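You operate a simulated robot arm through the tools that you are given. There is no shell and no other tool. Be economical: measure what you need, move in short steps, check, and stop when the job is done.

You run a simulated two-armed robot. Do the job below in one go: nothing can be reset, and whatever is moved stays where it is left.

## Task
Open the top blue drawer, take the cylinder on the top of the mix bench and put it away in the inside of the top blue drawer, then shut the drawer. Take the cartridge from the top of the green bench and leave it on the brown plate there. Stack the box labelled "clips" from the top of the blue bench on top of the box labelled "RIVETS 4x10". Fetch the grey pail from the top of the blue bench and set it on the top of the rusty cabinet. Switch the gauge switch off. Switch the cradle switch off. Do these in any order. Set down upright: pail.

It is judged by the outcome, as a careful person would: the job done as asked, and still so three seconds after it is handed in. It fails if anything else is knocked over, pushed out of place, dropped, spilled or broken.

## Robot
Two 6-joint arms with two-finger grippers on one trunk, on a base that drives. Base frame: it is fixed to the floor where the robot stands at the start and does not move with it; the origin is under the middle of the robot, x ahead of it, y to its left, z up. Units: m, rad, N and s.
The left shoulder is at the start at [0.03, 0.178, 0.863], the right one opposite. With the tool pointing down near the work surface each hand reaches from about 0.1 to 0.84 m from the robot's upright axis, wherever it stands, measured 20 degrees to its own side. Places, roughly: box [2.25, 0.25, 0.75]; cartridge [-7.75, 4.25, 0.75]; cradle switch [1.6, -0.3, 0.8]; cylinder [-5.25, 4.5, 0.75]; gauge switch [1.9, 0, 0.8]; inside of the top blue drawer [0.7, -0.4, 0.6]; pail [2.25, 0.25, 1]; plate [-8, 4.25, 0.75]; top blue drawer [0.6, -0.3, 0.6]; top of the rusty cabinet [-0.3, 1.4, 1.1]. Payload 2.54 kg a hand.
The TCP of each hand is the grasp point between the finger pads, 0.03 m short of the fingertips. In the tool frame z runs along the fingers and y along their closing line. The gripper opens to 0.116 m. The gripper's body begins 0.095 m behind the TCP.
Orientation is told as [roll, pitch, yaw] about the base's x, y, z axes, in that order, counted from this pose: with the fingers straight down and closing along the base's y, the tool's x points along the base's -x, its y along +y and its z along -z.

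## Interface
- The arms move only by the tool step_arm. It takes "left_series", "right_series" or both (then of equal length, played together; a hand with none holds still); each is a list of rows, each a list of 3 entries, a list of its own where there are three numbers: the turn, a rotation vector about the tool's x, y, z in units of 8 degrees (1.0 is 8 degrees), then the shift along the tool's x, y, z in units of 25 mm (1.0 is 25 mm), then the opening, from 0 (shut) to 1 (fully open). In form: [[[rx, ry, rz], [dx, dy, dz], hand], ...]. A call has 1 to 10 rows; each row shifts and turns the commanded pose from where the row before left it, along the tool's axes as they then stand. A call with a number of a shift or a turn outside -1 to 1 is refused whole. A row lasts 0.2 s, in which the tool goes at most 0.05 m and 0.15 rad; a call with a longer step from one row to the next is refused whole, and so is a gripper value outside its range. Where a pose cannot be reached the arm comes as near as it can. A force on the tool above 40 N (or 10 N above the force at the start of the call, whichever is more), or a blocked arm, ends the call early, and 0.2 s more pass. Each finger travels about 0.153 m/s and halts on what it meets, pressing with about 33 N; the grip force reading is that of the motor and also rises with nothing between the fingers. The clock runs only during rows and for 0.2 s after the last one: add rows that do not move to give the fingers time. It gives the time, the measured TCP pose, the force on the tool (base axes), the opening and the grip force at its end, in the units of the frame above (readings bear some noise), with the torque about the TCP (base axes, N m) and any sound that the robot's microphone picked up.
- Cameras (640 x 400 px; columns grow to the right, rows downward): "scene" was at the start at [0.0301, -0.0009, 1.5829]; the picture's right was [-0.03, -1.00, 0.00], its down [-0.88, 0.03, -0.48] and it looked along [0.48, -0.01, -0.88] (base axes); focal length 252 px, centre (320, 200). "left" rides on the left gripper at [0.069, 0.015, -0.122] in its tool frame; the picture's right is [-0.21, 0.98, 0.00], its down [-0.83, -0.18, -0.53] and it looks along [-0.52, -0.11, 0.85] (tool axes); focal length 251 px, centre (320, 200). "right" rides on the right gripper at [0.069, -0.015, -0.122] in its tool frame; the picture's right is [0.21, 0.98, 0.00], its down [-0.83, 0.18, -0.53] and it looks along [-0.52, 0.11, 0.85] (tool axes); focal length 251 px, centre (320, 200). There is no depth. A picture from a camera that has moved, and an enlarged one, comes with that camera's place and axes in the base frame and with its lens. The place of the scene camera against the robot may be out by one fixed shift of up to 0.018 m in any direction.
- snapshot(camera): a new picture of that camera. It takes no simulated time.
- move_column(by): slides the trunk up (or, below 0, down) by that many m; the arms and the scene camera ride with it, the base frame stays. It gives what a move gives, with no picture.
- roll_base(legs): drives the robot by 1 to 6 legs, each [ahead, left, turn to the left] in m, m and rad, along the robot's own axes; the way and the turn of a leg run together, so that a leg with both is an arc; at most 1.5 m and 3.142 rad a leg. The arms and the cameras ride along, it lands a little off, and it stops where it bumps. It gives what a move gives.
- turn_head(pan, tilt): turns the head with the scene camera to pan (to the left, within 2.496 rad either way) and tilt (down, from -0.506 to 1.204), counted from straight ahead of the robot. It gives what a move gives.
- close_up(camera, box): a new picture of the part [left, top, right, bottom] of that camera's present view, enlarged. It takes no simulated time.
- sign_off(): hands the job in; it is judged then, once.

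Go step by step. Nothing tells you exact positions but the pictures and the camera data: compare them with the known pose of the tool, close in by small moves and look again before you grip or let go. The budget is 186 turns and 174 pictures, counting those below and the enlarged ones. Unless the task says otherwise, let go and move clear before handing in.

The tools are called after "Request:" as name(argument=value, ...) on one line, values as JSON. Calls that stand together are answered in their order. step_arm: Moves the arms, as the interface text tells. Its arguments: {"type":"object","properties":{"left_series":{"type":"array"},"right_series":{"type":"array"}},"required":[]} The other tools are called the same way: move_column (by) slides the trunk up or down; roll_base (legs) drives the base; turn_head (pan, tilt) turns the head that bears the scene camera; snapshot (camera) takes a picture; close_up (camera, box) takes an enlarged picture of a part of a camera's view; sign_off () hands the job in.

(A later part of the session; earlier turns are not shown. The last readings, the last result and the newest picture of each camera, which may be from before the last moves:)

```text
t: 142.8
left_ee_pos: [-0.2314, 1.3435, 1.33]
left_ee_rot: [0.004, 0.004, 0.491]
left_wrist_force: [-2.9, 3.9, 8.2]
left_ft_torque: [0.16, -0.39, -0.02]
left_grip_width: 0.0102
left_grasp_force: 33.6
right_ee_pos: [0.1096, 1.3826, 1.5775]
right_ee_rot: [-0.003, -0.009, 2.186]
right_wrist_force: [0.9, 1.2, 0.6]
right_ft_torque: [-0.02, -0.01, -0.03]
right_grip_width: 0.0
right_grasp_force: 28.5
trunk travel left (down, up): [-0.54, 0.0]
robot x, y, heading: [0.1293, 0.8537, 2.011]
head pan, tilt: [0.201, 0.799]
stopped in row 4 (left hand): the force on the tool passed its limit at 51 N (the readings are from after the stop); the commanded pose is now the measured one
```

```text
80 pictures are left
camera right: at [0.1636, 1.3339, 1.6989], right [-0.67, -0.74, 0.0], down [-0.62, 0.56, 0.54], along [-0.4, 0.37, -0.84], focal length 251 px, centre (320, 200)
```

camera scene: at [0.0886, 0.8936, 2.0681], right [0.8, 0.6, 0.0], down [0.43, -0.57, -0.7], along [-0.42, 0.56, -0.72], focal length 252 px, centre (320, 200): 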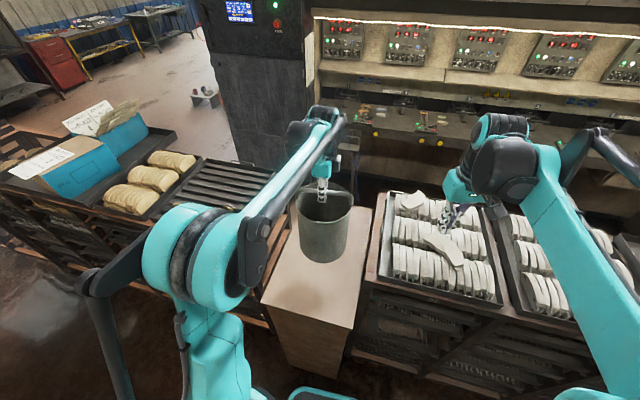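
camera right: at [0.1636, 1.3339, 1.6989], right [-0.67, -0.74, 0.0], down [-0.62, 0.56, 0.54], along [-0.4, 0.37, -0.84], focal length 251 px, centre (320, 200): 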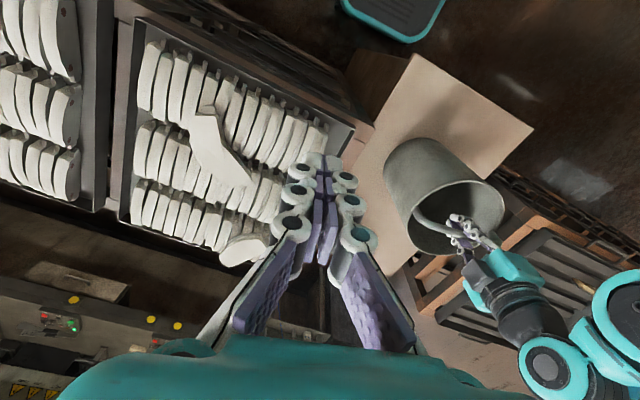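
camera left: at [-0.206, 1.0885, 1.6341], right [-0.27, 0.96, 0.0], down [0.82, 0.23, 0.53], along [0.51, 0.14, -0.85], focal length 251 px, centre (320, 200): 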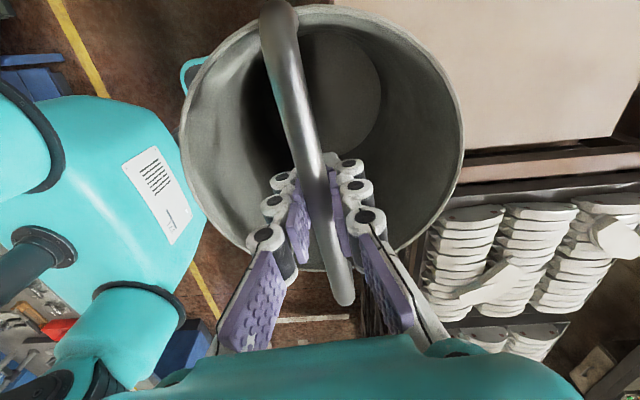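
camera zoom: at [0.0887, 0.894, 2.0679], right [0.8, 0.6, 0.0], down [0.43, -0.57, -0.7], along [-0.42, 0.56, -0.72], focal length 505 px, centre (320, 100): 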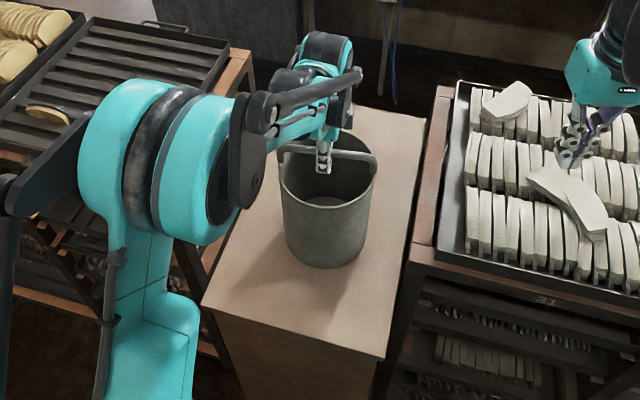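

The pail touched down (top ≈1.05). Release and lift off.

Request:
step_arm(left_series=[[[0, 0, 0], [0, 0, 0], 0.15], [[0, 0, 0], [0, 0, 0], 0.35], [[0, 0, 0], [0, 0, 0], 0.4], [[0, 0, 0], [0, 0, -0.3], 0.4], [[0, 0, 0], [0, 0, -0.6], 0.4], [[0, 0, 0], [0, 0, -0.9], 0.4], [[0, 0, 0], [0, 0, -1], 0.4], [[0, 0, 0], [0, 0, -1], 0.4], [[0, 0, 0], [0, 0, -1], 0.4], [[0, 0, 0], [0, 0, -1], 0.4]])

Request:
close_up(camera="scene", box=[240, 150, 400, 350])

```text
t: 145.0
left_ee_pos: [-0.23, 1.3408, 1.4762]
left_ee_rot: [0.002, 0.004, 0.491]
left_wrist_force: [0.4, 0.3, -0.7]
left_ft_torque: [-0.02, 0.05, 0.0]
left_grip_width: 0.0465
left_grasp_force: 0.1
right_ee_pos: [0.1105, 1.3829, 1.5781]
right_ee_rot: [-0.003, -0.009, 2.186]
right_wrist_force: [0.1, -0.2, -0.5]
right_ft_torque: [0.01, 0.02, -0.04]
right_grip_width: 0.0001
right_grasp_force: 28.0
trunk travel left (down, up): [-0.54, 0.0]
robot x, y, heading: [0.1287, 0.856, 2.01]
head pan, tilt: [0.201, 0.799]
```

```text
2.00 times, centred on (320, 250) of scene
camera zoom: at [0.0889, 0.8939, 2.0681], right [0.8, 0.6, 0.0], down [0.43, -0.57, -0.7], along [-0.42, 0.56, -0.72], focal length 505 px, centre (320, 100)
```

zoom: 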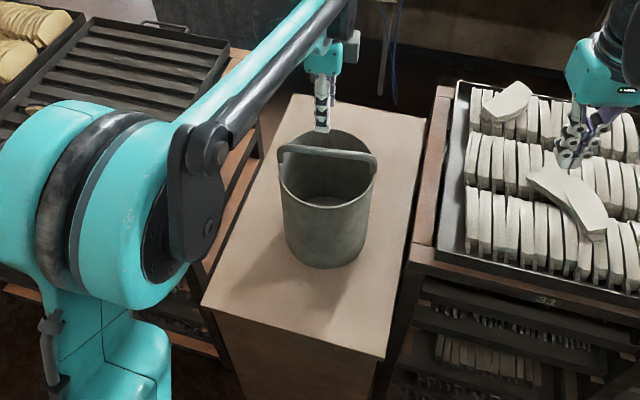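

Pail stands upright on the cabinet. Next I'll back off, turn down the aisle and drive toward the far benches for the cylinder and cartridge.

Request:
roll_base(legs=[[-0.38, 0, 0], [0, 0, 1.5], [1.4, 0, 0], [1.4, 0, 0]])

Request:
turn_head(pan=0, tilt=0.3)

Request:
snapshot(camera="scene")

Request:
turn_head(pan=-1.3, tilt=0.3)

Request:
snapshot(camera="scene")

```text
t: 164.2
left_ee_pos: [-2.8182, -0.8516, 1.4755]
left_ee_rot: [0.001, 0.004, 1.996]
left_wrist_force: [0.2, -0.4, 0.0]
left_ft_torque: [0.03, 0.0, 0.0]
left_grip_width: 0.0464
left_grasp_force: 0.0
right_ee_pos: [-2.8371, -0.5097, 1.5776]
right_ee_rot: [-0.005, -0.008, -2.591]
right_wrist_force: [-0.3, -0.2, 0.9]
right_ft_torque: [0.02, 0.01, -0.04]
right_grip_width: 0.0
right_grasp_force: 28.3
trunk travel left (down, up): [-0.54, 0.0]
robot x, y, heading: [-2.3104, -0.522, -2.766]
head pan, tilt: [0.201, 0.799]
```

```text
t: 165.2
left_ee_pos: [-2.8194, -0.852, 1.4755]
left_ee_rot: [0.002, 0.003, 1.997]
left_wrist_force: [-0.3, -0.3, -0.7]
left_ft_torque: [0.02, 0.01, -0.02]
left_grip_width: 0.0467
left_grasp_force: 0.0
right_ee_pos: [-2.8382, -0.5084, 1.5771]
right_ee_rot: [-0.004, -0.006, -2.591]
right_wrist_force: [-0.3, 0.1, 0.2]
right_ft_torque: [0.02, 0.01, 0.01]
right_grip_width: 0.0004
right_grasp_force: 29.3
trunk travel left (down, up): [-0.54, 0.0]
robot x, y, heading: [-2.3122, -0.5219, -2.767]
head pan, tilt: [0.0, 0.3]
```

```text
78 pictures are left
camera scene: at [-2.375, -0.5469, 2.1123], right [-0.37, 0.93, 0.0], down [0.28, 0.11, -0.95], along [-0.89, -0.35, -0.3], focal length 252 px, centre (320, 200)
```

scene: 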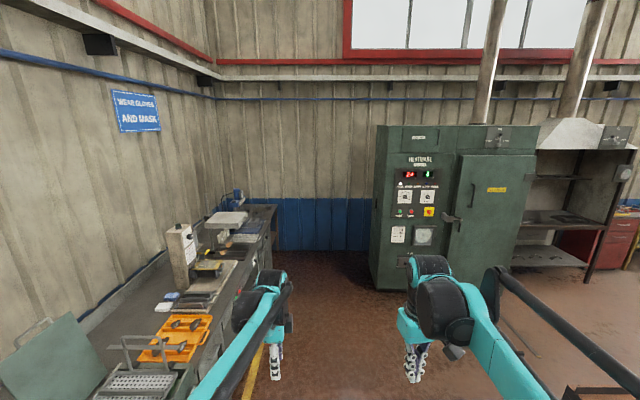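

```text
t: 166.6
left_ee_pos: [-2.8194, -0.851, 1.4749]
left_ee_rot: [0.002, 0.002, 1.997]
left_wrist_force: [0.6, 0.0, 0.2]
left_ft_torque: [-0.02, 0.02, 0.02]
left_grip_width: 0.0465
left_grasp_force: 0.0
right_ee_pos: [-2.8376, -0.5093, 1.5759]
right_ee_rot: [-0.004, -0.005, -2.59]
right_wrist_force: [-0.1, 1.6, -0.9]
right_ft_torque: [0.0, 0.01, -0.01]
right_grip_width: 0.0
right_grasp_force: 28.2
trunk travel left (down, up): [-0.54, 0.0]
robot x, y, heading: [-2.3079, -0.5215, -2.769]
head pan, tilt: [-1.3, 0.3]
```

```text
77 pictures are left
camera scene: at [-2.3444, -0.4382, 2.1124], right [0.8, 0.6, 0.0], down [0.18, -0.24, -0.96], along [-0.57, 0.76, -0.3], focal length 252 px, centre (320, 200)
```

scene: 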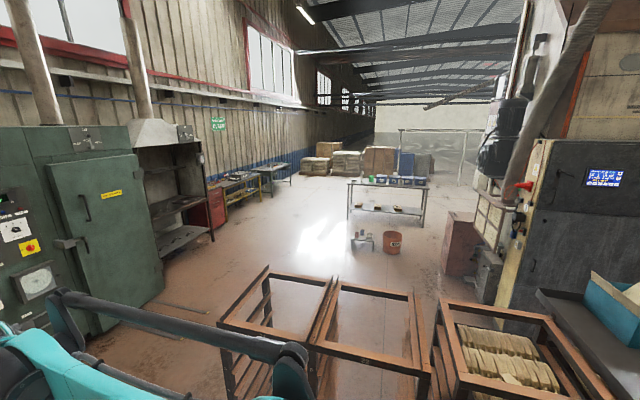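

The way around the rack end to the far benches is clear; the table with the blue bins should be the mix bench, the second wall bench the green one. Driving there in stages.

Request:
roll_base(legs=[[1.5, 0, 0], [0.45, 0, 0], [0, 0, -1.692], [1.25, 0, 0], [1.25, 0, 0]])

Request:
turn_head(pan=0, tilt=0.35)

Request:
snapshot(camera="scene")

```text
t: 188.2
left_ee_pos: [-4.7563, 0.6421, 1.4736]
left_ee_rot: [0.007, -0.032, 0.368]
left_wrist_force: [-3.0, -2.3, 0.7]
left_ft_torque: [0.28, -0.23, 0.02]
left_grip_width: 0.0467
left_grasp_force: 0.0
right_ee_pos: [-4.4156, 0.6367, 1.585]
right_ee_rot: [-0.038, -0.009, 2.061]
right_wrist_force: [-2.6, -2.6, 1.7]
right_ft_torque: [0.24, -0.18, 0.02]
right_grip_width: 0.0001
right_grasp_force: 28.8
trunk travel left (down, up): [-0.54, 0.0]
robot x, y, heading: [-4.4131, 0.1405, 1.877]
head pan, tilt: [-1.3, 0.3]
stopped in leg 5: the robot was blocked; the commanded pose is now the measured one
```

```text
t: 189.6
left_ee_pos: [-4.7291, 0.6628, 1.4702]
left_ee_rot: [-0.003, -0.012, 0.362]
left_wrist_force: [-0.3, 0.7, -0.6]
left_ft_torque: [-0.07, 0.05, -0.01]
left_grip_width: 0.0465
left_grasp_force: 0.1
right_ee_pos: [-4.3873, 0.6588, 1.5784]
right_ee_rot: [-0.018, -0.003, 2.059]
right_wrist_force: [-0.4, 1.3, -0.6]
right_ft_torque: [-0.06, 0.05, 0.02]
right_grip_width: 0.0
right_grasp_force: 28.7
trunk travel left (down, up): [-0.54, 0.0]
robot x, y, heading: [-4.4126, 0.1414, 1.878]
head pan, tilt: [0.0, 0.351]
```

```text
76 pictures are left
camera scene: at [-4.4301, 0.2053, 2.1076], right [0.95, 0.3, 0.0], down [0.1, -0.33, -0.94], along [-0.28, 0.9, -0.34], focal length 252 px, centre (320, 200)
```

scene: 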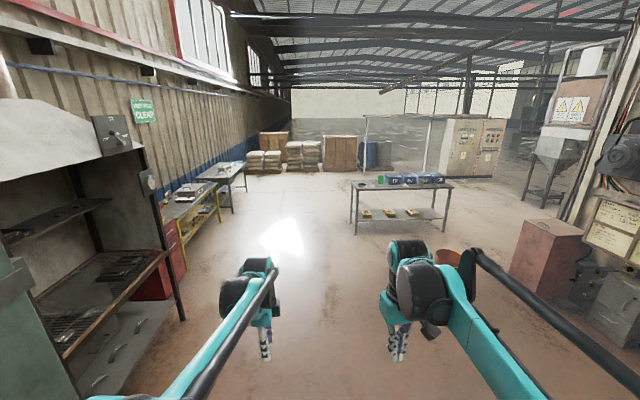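

The base was blocked; look around the base for what it touched.

Request:
turn_head(pan=-0.9, tilt=0.95)

Request:
snapshot(camera="scene")

Request:
turn_head(pan=0.7, tilt=1.0)

Request:
snapshot(camera="scene")

```text
t: 190.8
left_ee_pos: [-4.7318, 0.6607, 1.4715]
left_ee_rot: [0.0, -0.014, 0.364]
left_wrist_force: [0.2, 0.7, -1.0]
left_ft_torque: [-0.03, -0.03, 0.0]
left_grip_width: 0.0464
left_grasp_force: 0.0
right_ee_pos: [-4.3894, 0.6563, 1.5799]
right_ee_rot: [-0.019, -0.004, 2.058]
right_wrist_force: [0.3, 0.2, 0.3]
right_ft_torque: [0.03, 0.0, -0.01]
right_grip_width: 0.0
right_grasp_force: 28.4
trunk travel left (down, up): [-0.54, 0.0]
robot x, y, heading: [-4.4111, 0.1401, 1.877]
head pan, tilt: [-0.901, 0.949]
```

```text
75 pictures are left
camera scene: at [-4.3642, 0.1733, 2.0566], right [0.83, -0.56, 0.0], down [-0.46, -0.67, -0.58], along [0.33, 0.48, -0.81], focal length 252 px, centre (320, 200)
```

scene: 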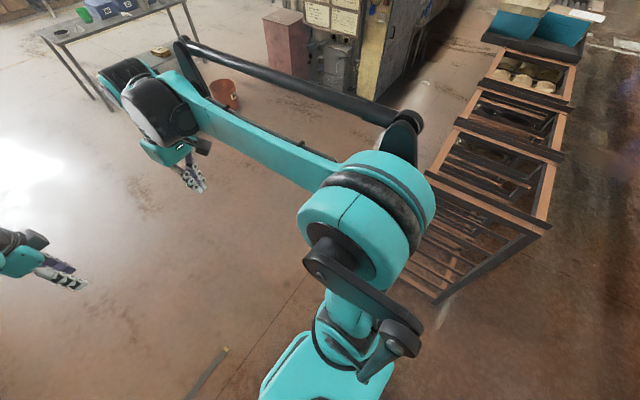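

```text
t: 192.5
left_ee_pos: [-4.7314, 0.6603, 1.47]
left_ee_rot: [0.0, -0.013, 0.363]
left_wrist_force: [0.2, -0.4, 0.1]
left_ft_torque: [-0.01, -0.01, 0.01]
left_grip_width: 0.0462
left_grasp_force: 0.1
right_ee_pos: [-4.3887, 0.6563, 1.5785]
right_ee_rot: [-0.018, -0.007, 2.058]
right_wrist_force: [0.5, -0.4, -0.3]
right_ft_torque: [0.02, -0.01, 0.02]
right_grip_width: 0.0001
right_grasp_force: 29.6
trunk travel left (down, up): [-0.54, 0.0]
robot x, y, heading: [-4.4098, 0.1385, 1.874]
head pan, tilt: [0.7, 1.0]
```

```text
74 pictures are left
camera scene: at [-4.4641, 0.1498, 2.053], right [0.54, 0.84, 0.0], down [0.71, -0.45, -0.54], along [-0.46, 0.29, -0.84], focal length 252 px, centre (320, 200)
```

scene: 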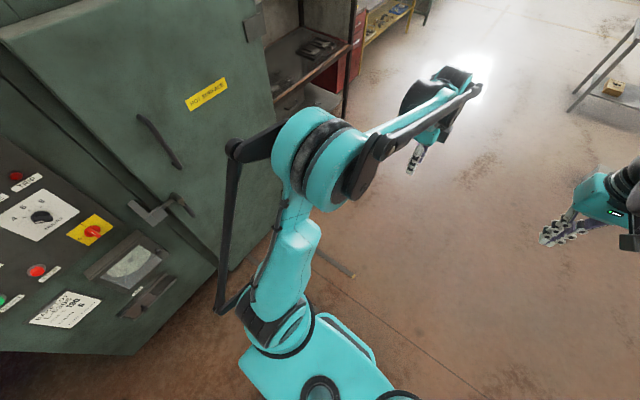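

The left elbow came near the oven; I'll sidestep right a little and go on.

Request:
roll_base(legs=[[0, -0.17, 0], [1.1, -0.05, 0], [0.8, 0.1, 0]])

Request:
turn_head(pan=0, tilt=0.5)

Request:
snapshot(camera="scene")

```text
t: 203.1
left_ee_pos: [-5.2349, 2.4777, 1.4698]
left_ee_rot: [0.001, -0.016, 0.396]
left_wrist_force: [-0.8, 0.5, 0.4]
left_ft_torque: [-0.02, -0.03, -0.01]
left_grip_width: 0.0462
left_grasp_force: 0.0
right_ee_pos: [-4.8906, 2.4857, 1.5792]
right_ee_rot: [-0.019, -0.007, 2.091]
right_wrist_force: [0.2, -0.9, 0.5]
right_ft_torque: [0.03, -0.03, 0.02]
right_grip_width: 0.0
right_grasp_force: 28.1
trunk travel left (down, up): [-0.54, 0.0]
robot x, y, heading: [-4.892, 1.9677, 1.909]
head pan, tilt: [0.7, 1.0]
```

```text
t: 204.1
left_ee_pos: [-5.2344, 2.4781, 1.4709]
left_ee_rot: [-0.001, -0.017, 0.396]
left_wrist_force: [0.5, 0.9, 0.0]
left_ft_torque: [-0.02, -0.03, 0.0]
left_grip_width: 0.0464
left_grasp_force: 0.1
right_ee_pos: [-4.8924, 2.4845, 1.5798]
right_ee_rot: [-0.017, -0.004, 2.091]
right_wrist_force: [-0.6, 0.1, 0.6]
right_ft_torque: [0.01, -0.03, 0.02]
right_grip_width: 0.0001
right_grasp_force: 28.8
trunk travel left (down, up): [-0.54, 0.0]
robot x, y, heading: [-4.896, 1.9691, 1.91]
head pan, tilt: [0.0, 0.499]
```

```text
73 pictures are left
camera scene: at [-4.9208, 2.027, 2.094], right [0.94, 0.33, 0.0], down [0.16, -0.45, -0.88], along [-0.29, 0.83, -0.48], focal length 252 px, centre (320, 200)
```

scene: 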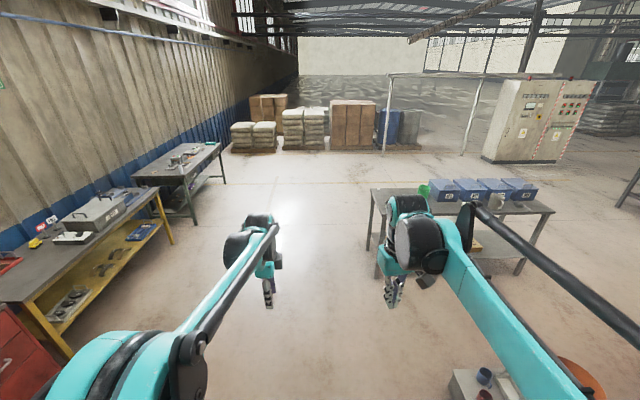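

Request:
move_column(by=-0.4)

Request:
roll_base(legs=[[1.45, -0.25, 0]])

Request:
turn_head(pan=-0.1, tilt=0.7)

Request:
snapshot(camera="scene")

Request:
snapshot(camera="right")

```text
t: 208.0
left_ee_pos: [-5.236, 2.4783, 1.0699]
left_ee_rot: [-0.001, -0.015, 0.395]
left_wrist_force: [0.0, 0.5, 0.8]
left_ft_torque: [0.0, -0.02, -0.01]
left_grip_width: 0.0464
left_grasp_force: 0.0
right_ee_pos: [-4.8931, 2.486, 1.1792]
right_ee_rot: [-0.019, -0.004, 2.091]
right_wrist_force: [0.4, -0.2, 0.6]
right_ft_torque: [0.02, 0.03, -0.01]
right_grip_width: 0.0
right_grasp_force: 29.1
trunk travel left (down, up): [-0.14, 0.4]
robot x, y, heading: [-4.8938, 1.9707, 1.91]
head pan, tilt: [0.0, 0.499]
```

```text
t: 215.2
left_ee_pos: [-5.4418, 3.9429, 1.0709]
left_ee_rot: [0.001, -0.015, 0.365]
left_wrist_force: [-0.5, -0.1, 0.5]
left_ft_torque: [-0.04, 0.03, 0.01]
left_grip_width: 0.0467
left_grasp_force: 0.0
right_ee_pos: [-5.0993, 3.9374, 1.1784]
right_ee_rot: [-0.019, -0.004, 2.058]
right_wrist_force: [-0.2, -0.6, -0.5]
right_ft_torque: [-0.02, 0.0, 0.02]
right_grip_width: 0.0
right_grasp_force: 28.1
trunk travel left (down, up): [-0.14, 0.4]
robot x, y, heading: [-5.1179, 3.423, 1.879]
head pan, tilt: [0.0, 0.499]
```

```text
t: 216.0
left_ee_pos: [-5.4415, 3.9422, 1.0696]
left_ee_rot: [0.001, -0.016, 0.365]
left_wrist_force: [0.1, 0.1, -0.3]
left_ft_torque: [-0.02, 0.04, 0.02]
left_grip_width: 0.0462
left_grasp_force: 0.1
right_ee_pos: [-5.1, 3.9362, 1.1785]
right_ee_rot: [-0.02, -0.006, 2.058]
right_wrist_force: [-0.3, 0.4, -0.8]
right_ft_torque: [0.01, -0.04, 0.04]
right_grip_width: 0.0
right_grasp_force: 28.8
trunk travel left (down, up): [-0.14, 0.4]
robot x, y, heading: [-5.1173, 3.4229, 1.875]
head pan, tilt: [-0.099, 0.7]
```

```text
72 pictures are left
camera scene: at [-5.1337, 3.4763, 1.6763], right [0.98, 0.2, 0.0], down [0.13, -0.63, -0.77], along [-0.16, 0.75, -0.64], focal length 252 px, centre (320, 200)
```

scene: 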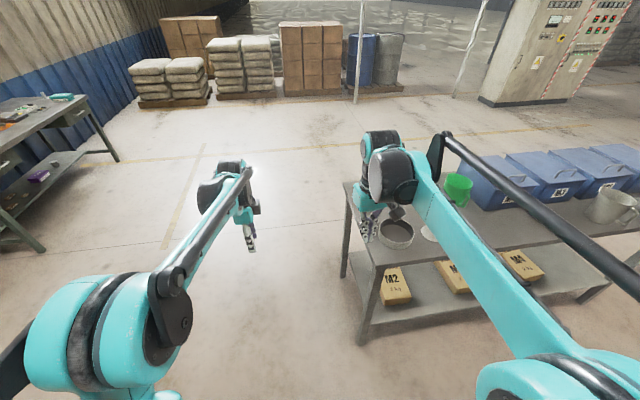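

```text
71 pictures are left
camera right: at [-5.0547, 3.881, 1.3009], right [-0.76, -0.65, -0.02], down [-0.55, 0.64, 0.53], along [-0.33, 0.42, -0.85], focal length 251 px, centre (320, 200)
```

right: 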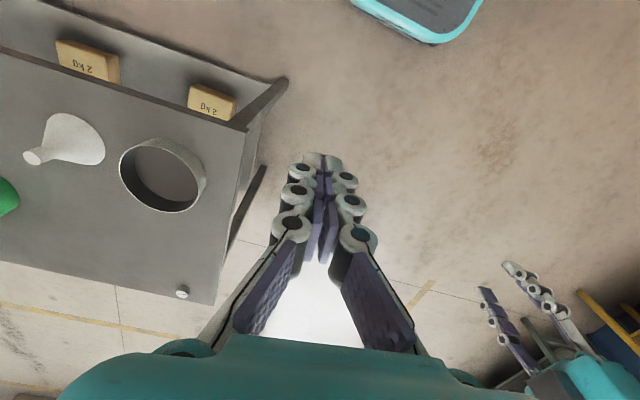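

Request:
close_up(camera="right", box=[130, 250, 230, 320])

Request:
close_up(camera="scene", box=[330, 150, 640, 310])

```text
5.71 times, centred on (180, 285) of right
camera zoom: at [-5.0547, 3.881, 1.3009], right [-0.76, -0.65, -0.02], down [-0.55, 0.64, 0.53], along [-0.33, 0.42, -0.85], focal length 1437 px, centre (1120, -286)
```

zoom: 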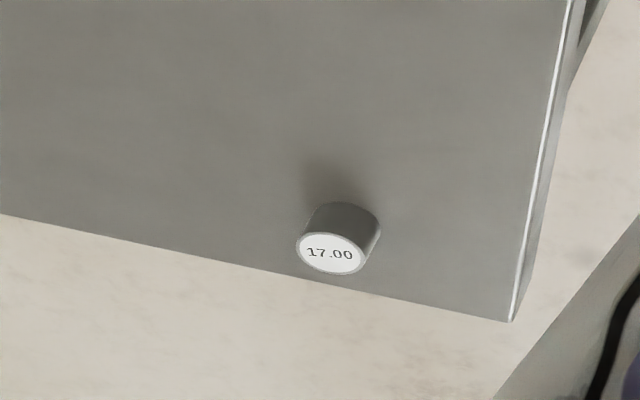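

```text
2.06 times, centred on (485, 230) of scene
camera zoom: at [-5.1337, 3.4763, 1.6763], right [0.98, 0.2, 0.0], down [0.13, -0.63, -0.77], along [-0.16, 0.75, -0.64], focal length 521 px, centre (-21, 138)
```

zoom: 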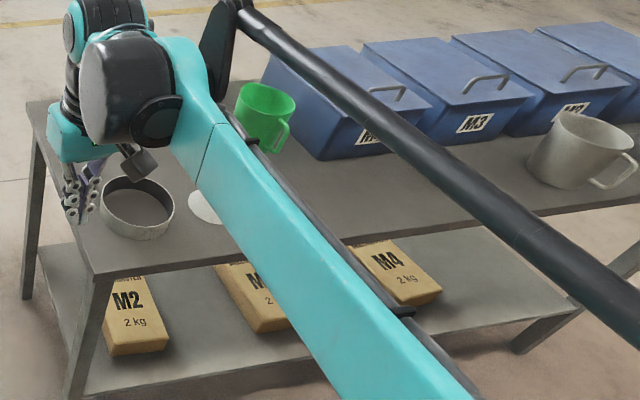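

The cylinder is the small gauge slug marked "17.00" near the table's far-left corner at about (-5.14, 4.66). I'll go round to the table's left end and face it.

Request:
roll_base(legs=[[0, 0.55, 0], [0.95, 0, 0], [0, 0, -1.5]])

Request:
turn_head(pan=0.1, tilt=0.7)

Request:
snapshot(camera="scene")

Request:
snapshot(camera="left")

```text
t: 227.3
left_ee_pos: [-5.4126, 4.491, 1.0713]
left_ee_rot: [0.0, -0.016, -1.161]
left_wrist_force: [-0.1, 0.0, -1.0]
left_ft_torque: [-0.04, 0.02, 0.0]
left_grip_width: 0.0464
left_grasp_force: 0.2
right_ee_pos: [-5.4027, 4.1491, 1.1777]
right_ee_rot: [-0.02, -0.005, 0.533]
right_wrist_force: [0.1, -0.6, 0.3]
right_ft_torque: [0.04, -0.01, -0.01]
right_grip_width: 0.0001
right_grasp_force: 29.3
trunk travel left (down, up): [-0.14, 0.4]
robot x, y, heading: [-5.919, 4.147, 0.356]
head pan, tilt: [-0.099, 0.7]
```

```text
t: 228.0
left_ee_pos: [-5.413, 4.4901, 1.0711]
left_ee_rot: [0.0, -0.017, -1.162]
left_wrist_force: [0.3, 0.0, -1.0]
left_ft_torque: [-0.03, 0.0, -0.01]
left_grip_width: 0.0461
left_grasp_force: 0.1
right_ee_pos: [-5.4019, 4.1486, 1.179]
right_ee_rot: [-0.018, -0.004, 0.534]
right_wrist_force: [-0.2, 0.3, 0.0]
right_ft_torque: [0.0, -0.01, -0.02]
right_grip_width: 0.0
right_grasp_force: 28.4
trunk travel left (down, up): [-0.14, 0.4]
robot x, y, heading: [-5.9206, 4.1492, 0.35]
head pan, tilt: [0.099, 0.7]
```

```text
68 pictures are left
camera scene: at [-5.8755, 4.173, 1.6763], right [0.44, -0.9, 0.0], down [-0.58, -0.28, -0.76], along [0.69, 0.33, -0.64], focal length 252 px, centre (320, 200)
```

scene: 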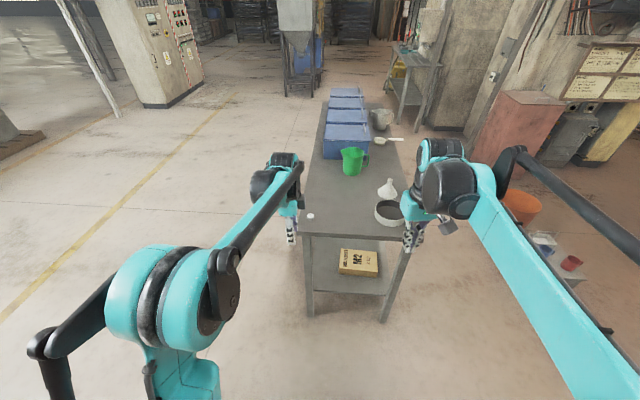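

```text
67 pictures are left
camera left: at [-5.4273, 4.5625, 1.1919], right [0.98, 0.19, 0.0], down [0.16, -0.82, 0.55], along [0.11, -0.54, -0.84], focal length 251 px, centre (320, 200)
```

left: 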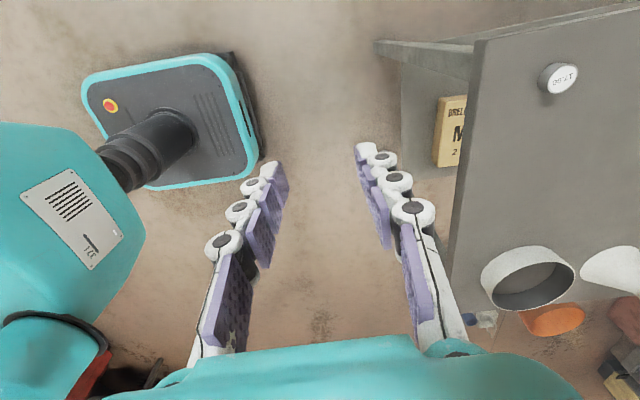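

Request:
roll_base(legs=[[0.28, 0, 0]])

Request:
step_arm(left_series=[[[0, 0, 0], [1, 0, 0], 0.6], [[0, 0, 0], [1, 0, 0], 0.6], [[0, 0, 0], [1, 0, 0], 0.6], [[0, 0, 0], [1, 0, 0], 0.6], [[0, 0, 0], [1, 0, 0], 0.6], [[0, 0, 0], [1, 0, 0], 0.6], [[0, 0, 0], [1, 0, 0], 0.6], [[0, 0, 0], [1, 0, 0], 0.6], [[0, 0, 0], [1, 0, 0], 0.6], [[0, 0, 0], [0, 0, 0], 0.6]])

Request:
snapshot(camera="left")

```text
t: 230.0
left_ee_pos: [-5.1442, 4.5888, 1.07]
left_ee_rot: [-0.002, -0.017, -1.162]
left_wrist_force: [-0.6, 0.4, 0.1]
left_ft_torque: [0.03, 0.04, 0.0]
left_grip_width: 0.0464
left_grasp_force: 0.1
right_ee_pos: [-5.133, 4.2476, 1.1777]
right_ee_rot: [-0.018, -0.003, 0.532]
right_wrist_force: [-0.6, 0.5, -0.8]
right_ft_torque: [-0.02, 0.01, -0.02]
right_grip_width: 0.0001
right_grasp_force: 28.7
trunk travel left (down, up): [-0.14, 0.4]
robot x, y, heading: [-5.6499, 4.2428, 0.352]
head pan, tilt: [0.099, 0.7]
```

```text
t: 232.2
left_ee_pos: [-5.2344, 4.7963, 1.0669]
left_ee_rot: [-0.001, -0.015, -1.164]
left_wrist_force: [0.0, 0.2, -0.2]
left_ft_torque: [0.04, 0.0, 0.05]
left_grip_width: 0.0697
left_grasp_force: 0.0
right_ee_pos: [-5.1344, 4.2463, 1.1783]
right_ee_rot: [-0.02, -0.005, 0.533]
right_wrist_force: [1.3, -0.6, 0.1]
right_ft_torque: [0.03, 0.02, -0.03]
right_grip_width: 0.0
right_grasp_force: 28.6
trunk travel left (down, up): [-0.14, 0.4]
robot x, y, heading: [-5.6484, 4.2464, 0.352]
head pan, tilt: [0.099, 0.7]
```

```text
66 pictures are left
camera left: at [-5.2493, 4.8679, 1.1887], right [0.98, 0.19, 0.0], down [0.16, -0.82, 0.55], along [0.11, -0.54, -0.84], focal length 251 px, centre (320, 200)
```

left: 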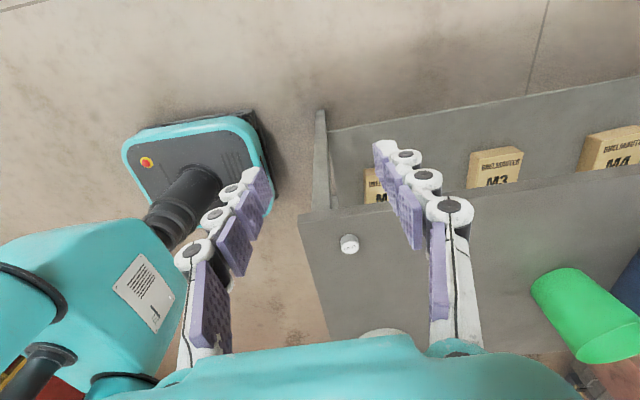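

Request:
step_arm(left_series=[[[0, 0, 0], [-1, 0, 0], 0.6], [[0, 0, 0], [-1, 0, 0], 0.6], [[0, 0, 0], [-1, 0, 0], 0.6], [[0, 0, 0], [-1, 0, 0], 0.6], [[0, 0, 0], [-1, 0.05, 0], 0.6], [[0, 0, 0], [-1, 0.05, 0], 0.6], [[0, 0, 0], [-1, 0, 1], 0.6], [[0, 0, 0], [-1, 0, 1], 0.6], [[0, 0, 0], [-1, 0, 1], 0.6], [[0, 0, 0], [-0.7, 0, 1], 0.6]])

Request:
snapshot(camera="left")

```text
t: 234.4
left_ee_pos: [-5.1347, 4.5706, 0.9705]
left_ee_rot: [0.0, -0.016, -1.163]
left_wrist_force: [0.9, -0.2, -0.1]
left_ft_torque: [-0.01, 0.01, 0.03]
left_grip_width: 0.0694
left_grasp_force: 0.1
right_ee_pos: [-5.1342, 4.2464, 1.1785]
right_ee_rot: [-0.02, -0.002, 0.532]
right_wrist_force: [0.3, -0.3, 0.0]
right_ft_torque: [-0.03, 0.03, 0.02]
right_grip_width: 0.0
right_grasp_force: 28.9
trunk travel left (down, up): [-0.14, 0.4]
robot x, y, heading: [-5.6488, 4.2433, 0.348]
head pan, tilt: [0.099, 0.7]
```

```text
65 pictures are left
camera left: at [-5.1492, 4.6425, 1.0915], right [0.98, 0.19, 0.0], down [0.16, -0.82, 0.55], along [0.11, -0.54, -0.84], focal length 251 px, centre (320, 200)
```

left: 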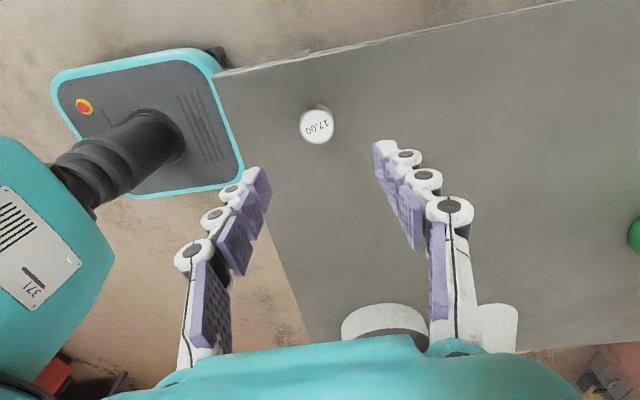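

Request:
step_arm(left_series=[[[0, 0, 0], [0.1, 0, 1], 0.6], [[0, 0, 0], [0, 0, 1], 0.6], [[0, 0, 0], [0, 0, 0.8], 0.6], [[0, 0, 0], [0, 0, 0], 0.6]])

Request:
snapshot(camera="left")

```text
t: 235.4
left_ee_pos: [-5.1359, 4.5725, 0.9014]
left_ee_rot: [0.001, -0.016, -1.164]
left_wrist_force: [-0.1, 0.9, 0.5]
left_ft_torque: [-0.01, 0.01, 0.02]
left_grip_width: 0.0696
left_grasp_force: 0.1
right_ee_pos: [-5.135, 4.2466, 1.1783]
right_ee_rot: [-0.019, -0.005, 0.532]
right_wrist_force: [-0.3, -1.0, 0.6]
right_ft_torque: [0.01, -0.03, 0.02]
right_grip_width: 0.0
right_grasp_force: 28.3
trunk travel left (down, up): [-0.14, 0.4]
robot x, y, heading: [-5.6494, 4.2425, 0.354]
head pan, tilt: [0.099, 0.7]
```

```text
64 pictures are left
camera left: at [-5.1509, 4.6447, 1.0228], right [0.98, 0.19, 0.0], down [0.16, -0.82, 0.55], along [0.11, -0.54, -0.84], focal length 251 px, centre (320, 200)
```

left: 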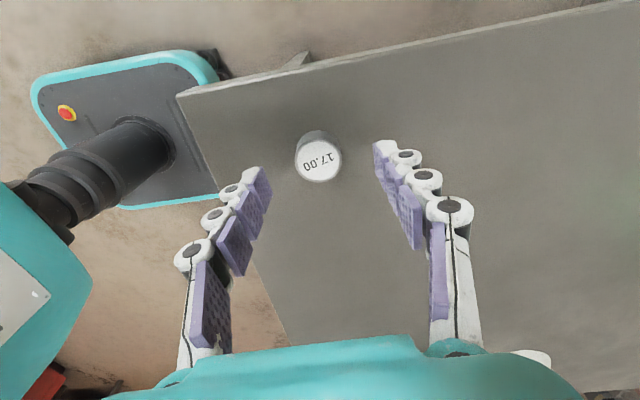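

Request:
step_arm(left_series=[[[0, 0, 0], [0, 0, 0.5], 0.6], [[0, 0, 0], [0, 0, 0.5], 0.6], [[0, 0, 0], [0, 0, 0.3], 0.6], [[0, 0, 0], [0, 0, 0.2], 0.6], [[0, 0, 0], [0, 0, 0], 0.6]])

Request:
snapshot(camera="left")

```text
t: 236.2
left_ee_pos: [-5.1423, 4.5687, 0.8802]
left_ee_rot: [0.002, -0.014, -1.163]
left_wrist_force: [-15.3, -5.8, 54.3]
left_ft_torque: [0.0, 1.11, 0.17]
left_grip_width: 0.0309
left_grasp_force: 37.7
right_ee_pos: [-5.1403, 4.2415, 1.1824]
right_ee_rot: [-0.019, -0.01, 0.532]
right_wrist_force: [-0.6, -0.1, 0.2]
right_ft_torque: [0.04, -0.06, -0.03]
right_grip_width: 0.0
right_grasp_force: 28.6
trunk travel left (down, up): [-0.14, 0.4]
robot x, y, heading: [-5.6544, 4.245, 0.35]
head pan, tilt: [0.099, 0.7]
stopped in row 3 (left hand): the force on the tool passed its limit at 56 N (the readings are from after the stop); the commanded pose is now the measured one
```

```text
63 pictures are left
camera left: at [-5.1563, 4.6409, 1.0016], right [0.98, 0.19, 0.01], down [0.16, -0.82, 0.54], along [0.11, -0.53, -0.84], focal length 251 px, centre (320, 200)
```

left: 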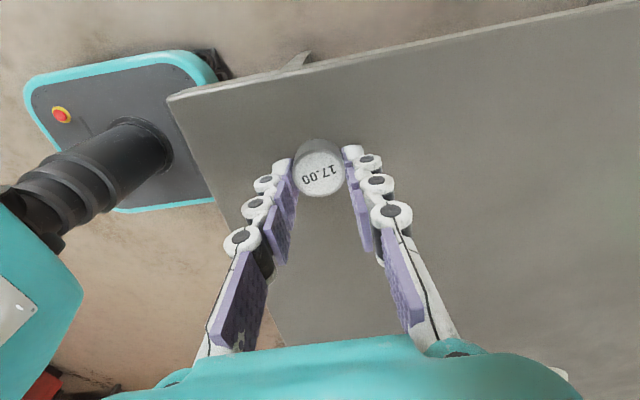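

The fingers met the bench and closed on the cylinder. I'll relieve the downward force while keeping grip.

Request:
step_arm(left_series=[[[0, 0, 0], [0, 0, -0.15], 0.15], [[0, 0, 0], [0, 0, -0.1], 0.1], [[0, 0, 0], [0, 0, 0], 0.1], [[0, 0, 0], [0, 0, 0], 0.1]])

Request:
snapshot(camera="left")

```text
t: 237.2
left_ee_pos: [-5.1364, 4.5725, 0.8807]
left_ee_rot: [0.002, -0.012, -1.163]
left_wrist_force: [-1.1, -1.7, 1.8]
left_ft_torque: [-0.06, 0.08, 0.04]
left_grip_width: 0.0305
left_grasp_force: 33.7
right_ee_pos: [-5.1349, 4.2458, 1.1785]
right_ee_rot: [-0.018, -0.006, 0.532]
right_wrist_force: [0.2, 0.5, -0.2]
right_ft_torque: [0.01, -0.05, 0.01]
right_grip_width: 0.0
right_grasp_force: 28.1
trunk travel left (down, up): [-0.14, 0.4]
robot x, y, heading: [-5.6491, 4.2434, 0.346]
head pan, tilt: [0.099, 0.7]
```

```text
62 pictures are left
camera left: at [-5.15, 4.6442, 1.0017], right [0.98, 0.19, 0.01], down [0.16, -0.82, 0.55], along [0.11, -0.53, -0.84], focal length 251 px, centre (320, 200)
```

left: 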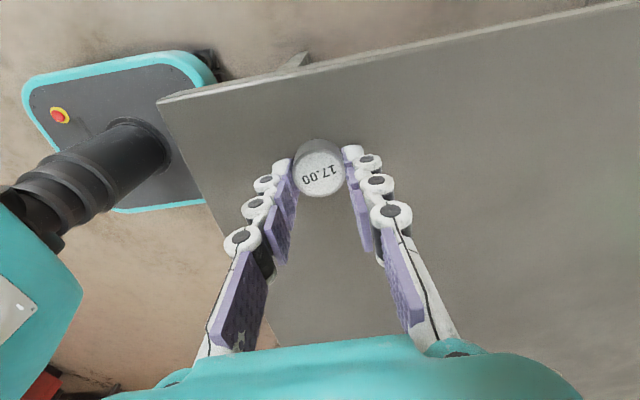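

Request:
step_arm(left_series=[[[0, 0, 0], [0, 0, -0.2], 0.1], [[0, 0, 0], [0, 0, -0.4], 0.1], [[0, 0, 0], [0, 0, -0.8], 0.1], [[0, 0, 0], [0, 0, -1], 0.1], [[0, 0, 0], [0, 0, -1], 0.1], [[0, 0, 0], [0, 0, 0], 0.1]])

Request:
close_up(camera="left", box=[240, 110, 400, 250])

```text
t: 238.6
left_ee_pos: [-5.1361, 4.5731, 0.9625]
left_ee_rot: [0.002, -0.015, -1.164]
left_wrist_force: [-0.7, 1.1, -0.5]
left_ft_torque: [0.0, -0.01, 0.0]
left_grip_width: 0.0305
left_grasp_force: 33.2
right_ee_pos: [-5.134, 4.2473, 1.179]
right_ee_rot: [-0.02, -0.004, 0.532]
right_wrist_force: [0.2, 0.5, -0.2]
right_ft_torque: [-0.01, 0.03, 0.02]
right_grip_width: 0.0
right_grasp_force: 28.6
trunk travel left (down, up): [-0.14, 0.4]
robot x, y, heading: [-5.6523, 4.2407, 0.35]
head pan, tilt: [0.099, 0.7]
```

```text
2.86 times, centred on (320, 180) of left
camera zoom: at [-5.1502, 4.6457, 1.0848], right [0.98, 0.19, 0.0], down [0.16, -0.82, 0.55], along [0.11, -0.53, -0.84], focal length 718 px, centre (320, 257)
```

zoom: 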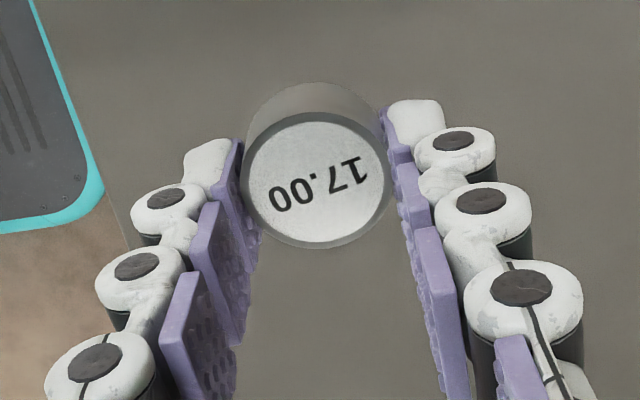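

Cylinder held. I'll raise it, back off and look toward the green bench.

Request:
step_arm(left_series=[[[0, 0, 0], [0, 0, -1], 0.1], [[0, 0, 0], [0, 0, -1], 0.1], [[0, 0, 0], [0, 0, -1], 0.1], [[0, 0, 0], [0, 0, -1], 0.1], [[0, 0, 0], [0, 0, 0], 0.1]])

Request:
roll_base(legs=[[-0.5, 0, 0], [0, 0, 2.2]])

Request:
turn_head(pan=0.3, tilt=0.5)

Request:
snapshot(camera="scene")

```text
t: 239.8
left_ee_pos: [-5.1369, 4.5737, 1.0658]
left_ee_rot: [0.003, -0.014, -1.163]
left_wrist_force: [0.2, -0.4, -1.3]
left_ft_torque: [-0.01, -0.02, 0.02]
left_grip_width: 0.0305
left_grasp_force: 32.9
right_ee_pos: [-5.134, 4.2467, 1.1783]
right_ee_rot: [-0.02, -0.004, 0.532]
right_wrist_force: [-0.7, -0.1, 0.5]
right_ft_torque: [0.01, 0.0, 0.01]
right_grip_width: 0.0
right_grasp_force: 28.5
trunk travel left (down, up): [-0.14, 0.4]
robot x, y, heading: [-5.6474, 4.2443, 0.349]
head pan, tilt: [0.099, 0.7]
```

```text
t: 248.1
left_ee_pos: [-6.7077, 4.2518, 1.0654]
left_ee_rot: [0.002, -0.013, 1.099]
left_wrist_force: [-1.1, -0.4, -0.3]
left_ft_torque: [0.0, 0.0, 0.02]
left_grip_width: 0.0308
left_grasp_force: 32.8
right_ee_pos: [-6.4569, 4.4633, 1.1793]
right_ee_rot: [-0.019, -0.005, 2.793]
right_wrist_force: [0.5, -0.3, 0.4]
right_ft_torque: [-0.02, -0.05, -0.01]
right_grip_width: 0.0002
right_grasp_force: 29.0
trunk travel left (down, up): [-0.14, 0.4]
robot x, y, heading: [-6.1265, 4.0645, 2.614]
head pan, tilt: [0.099, 0.7]
```

```text
t: 248.8
left_ee_pos: [-6.707, 4.2523, 1.0642]
left_ee_rot: [0.001, -0.013, 1.098]
left_wrist_force: [0.5, 0.6, -0.2]
left_ft_torque: [0.0, 0.02, -0.04]
left_grip_width: 0.0307
left_grasp_force: 33.0
right_ee_pos: [-6.4581, 4.4619, 1.1788]
right_ee_rot: [-0.019, -0.006, 2.793]
right_wrist_force: [-0.1, 0.4, -0.7]
right_ft_torque: [0.0, -0.02, -0.02]
right_grip_width: 0.0
right_grasp_force: 28.6
trunk travel left (down, up): [-0.14, 0.4]
robot x, y, heading: [-6.1297, 4.0672, 2.608]
head pan, tilt: [0.3, 0.499]
```

```text
60 pictures are left
camera scene: at [-6.1944, 4.0731, 1.6939], right [0.23, 0.97, 0.0], down [0.47, -0.11, -0.88], along [-0.85, 0.2, -0.48], focal length 252 px, centre (320, 200)
```

scene: 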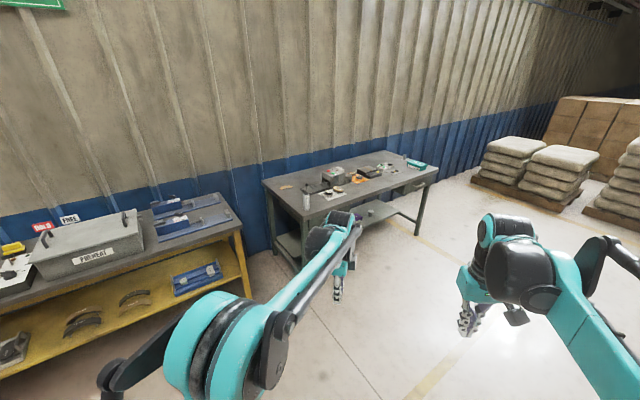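

Request:
close_up(camera="scene", box=[255, 140, 445, 240])

```text
3.37 times, centred on (350, 190) of scene
camera zoom: at [-6.1944, 4.0731, 1.6939], right [0.23, 0.97, 0.0], down [0.47, -0.11, -0.88], along [-0.85, 0.2, -0.48], focal length 850 px, centre (219, 234)
```

zoom: 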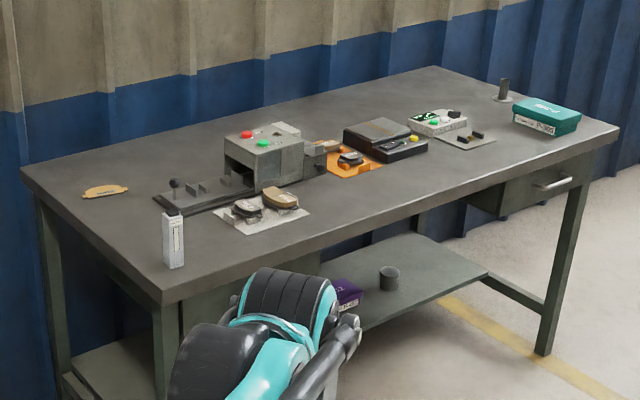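

The white upright tube at about (-7.71, 4.33) is the cartridge and the flat brown plate is at about (-8.09, 4.23). I'll drive up facing the bench with the right hand on their side.

Request:
roll_base(legs=[[0, 0, 0.88], [0.8, -0.586, 0]])

Request:
turn_head(pan=-0.3, tilt=0.8)

Request:
snapshot(camera="scene")

Request:
snapshot(camera="right")

```text
t: 256.2
left_ee_pos: [-7.5989, 4.0565, 1.0654]
left_ee_rot: [0.001, -0.014, 1.959]
left_wrist_force: [0.7, 0.0, -0.3]
left_ft_torque: [0.02, -0.05, -0.01]
left_grip_width: 0.0307
left_grasp_force: 32.3
right_ee_pos: [-7.5956, 4.3807, 1.1774]
right_ee_rot: [-0.02, -0.003, -2.63]
right_wrist_force: [-0.4, -0.6, 0.6]
right_ft_torque: [0.01, -0.01, -0.02]
right_grip_width: 0.0
right_grasp_force: 29.2
trunk travel left (down, up): [-0.14, 0.4]
robot x, y, heading: [-7.0772, 4.3733, -2.81]
head pan, tilt: [0.3, 0.499]
```

```text
t: 257.2
left_ee_pos: [-7.5987, 4.0555, 1.0638]
left_ee_rot: [0.001, -0.014, 1.958]
left_wrist_force: [0.6, 0.0, -0.8]
left_ft_torque: [-0.02, 0.01, 0.01]
left_grip_width: 0.0306
left_grasp_force: 32.6
right_ee_pos: [-7.5956, 4.3823, 1.1782]
right_ee_rot: [-0.02, -0.007, -2.631]
right_wrist_force: [-0.2, 0.3, 0.7]
right_ft_torque: [-0.01, -0.01, 0.0]
right_grip_width: 0.0
right_grasp_force: 29.2
trunk travel left (down, up): [-0.14, 0.4]
robot x, y, heading: [-7.0781, 4.3741, -2.812]
head pan, tilt: [-0.3, 0.799]
```

```text
58 pictures are left
camera scene: at [-7.1357, 4.3827, 1.6681], right [-0.03, 1.0, 0.0], down [0.72, 0.02, -0.7], along [-0.7, -0.02, -0.72], focal length 252 px, centre (320, 200)
```

scene: 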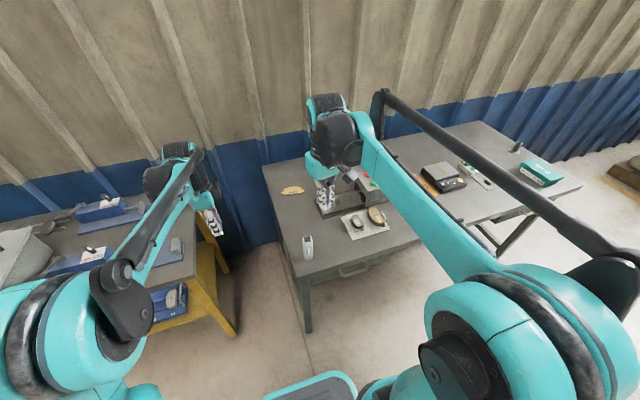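

```text
57 pictures are left
camera right: at [-7.5392, 4.4276, 1.3009], right [0.66, -0.75, -0.02], down [-0.62, -0.57, 0.53], along [-0.41, -0.34, -0.85], focal length 251 px, centre (320, 200)
```

right: 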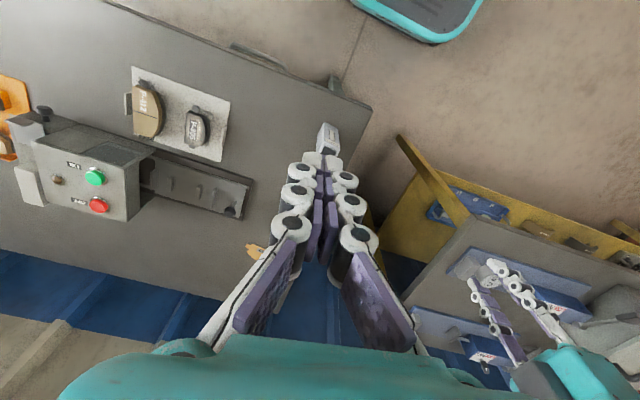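

Request:
close_up(camera="right", box=[230, 90, 390, 270])

Request:
close_up(camera="scene", box=[250, 160, 370, 280])

```text
2.22 times, centred on (310, 180) of right
camera zoom: at [-7.5392, 4.4276, 1.3009], right [0.66, -0.75, -0.02], down [-0.62, -0.57, 0.53], along [-0.41, -0.34, -0.85], focal length 559 px, centre (342, 244)
```

zoom: 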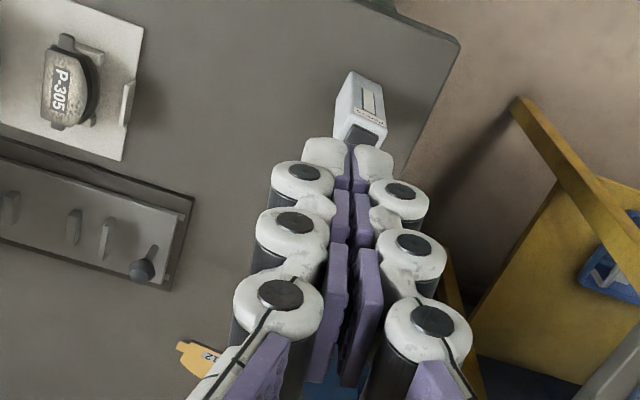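

```text
3.33 times, centred on (310, 220) of scene
camera zoom: at [-7.1357, 4.3827, 1.6681], right [-0.03, 1.0, 0.0], down [0.72, 0.02, -0.7], along [-0.7, -0.02, -0.72], focal length 841 px, centre (353, 133)
```

zoom: 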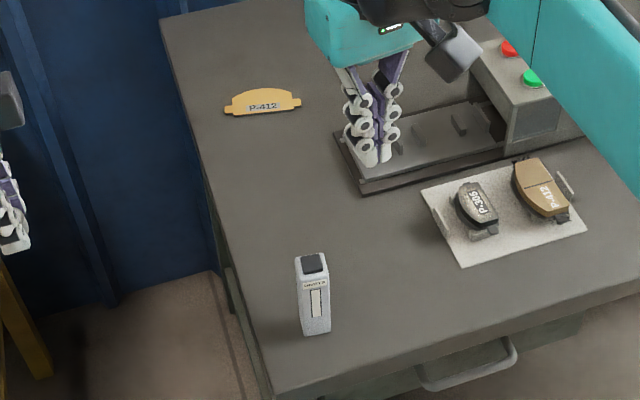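

The plate is the flat tan "P-412" plate. I'll go 0.15 m closer and bring the right hand above the cartridge.

Request:
roll_base(legs=[[0.15, 0, 0]])

Request:
step_arm(right_series=[[[0, 0, 0.65], [1, 0, 0], 0.3], [[0, 0, 0.64], [1, 0, 0], 0.7], [[0, 0, 0], [1, 0, 0], 0.7], [[0, 0, 0], [1, 0, 0], 0.7], [[0, 0, 0], [1, 0, 0], 0.7], [[0, 0, 0], [0, 0, 0], 0.7]])

Request:
snapshot(camera="right")

```text
t: 258.6
left_ee_pos: [-7.7417, 4.0089, 1.0642]
left_ee_rot: [-0.003, -0.014, 1.956]
left_wrist_force: [-0.6, 0.4, -2.0]
left_ft_torque: [0.01, -0.06, -0.04]
left_grip_width: 0.0306
left_grasp_force: 33.5
right_ee_pos: [-7.7365, 4.3347, 1.1766]
right_ee_rot: [-0.018, -0.004, -2.633]
right_wrist_force: [-0.5, -0.3, -0.8]
right_ft_torque: [0.02, -0.1, 0.0]
right_grip_width: 0.0001
right_grasp_force: 28.1
trunk travel left (down, up): [-0.14, 0.4]
robot x, y, heading: [-7.2203, 4.3245, -2.814]
head pan, tilt: [-0.3, 0.799]
```

```text
t: 260.0
left_ee_pos: [-7.7403, 4.0066, 1.0636]
left_ee_rot: [0.003, -0.013, 1.955]
left_wrist_force: [0.7, -1.0, -0.7]
left_ft_torque: [0.01, 0.02, -0.02]
left_grip_width: 0.0306
left_grasp_force: 32.9
right_ee_pos: [-7.6214, 4.3799, 1.1777]
right_ee_rot: [-0.018, -0.008, -2.813]
right_wrist_force: [-0.2, -1.6, -0.3]
right_ft_torque: [0.0, -0.02, 0.01]
right_grip_width: 0.081
right_grasp_force: 0.1
trunk travel left (down, up): [-0.14, 0.4]
robot x, y, heading: [-7.2197, 4.3257, -2.816]
head pan, tilt: [-0.3, 0.799]
```

```text
54 pictures are left
camera right: at [-7.558, 4.4154, 1.2996], right [0.52, -0.86, -0.02], down [-0.72, -0.45, 0.54], along [-0.47, -0.26, -0.84], focal length 251 px, centre (320, 200)
```

right: 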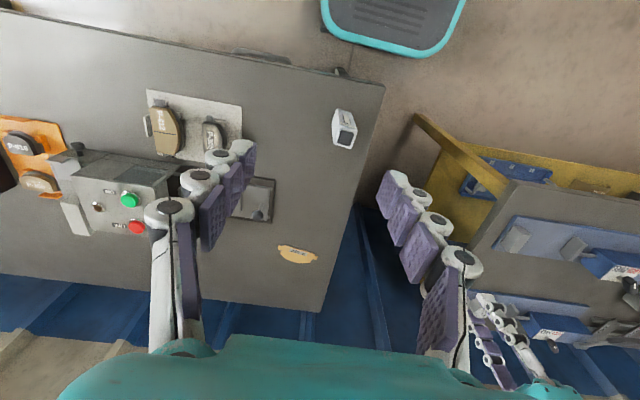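

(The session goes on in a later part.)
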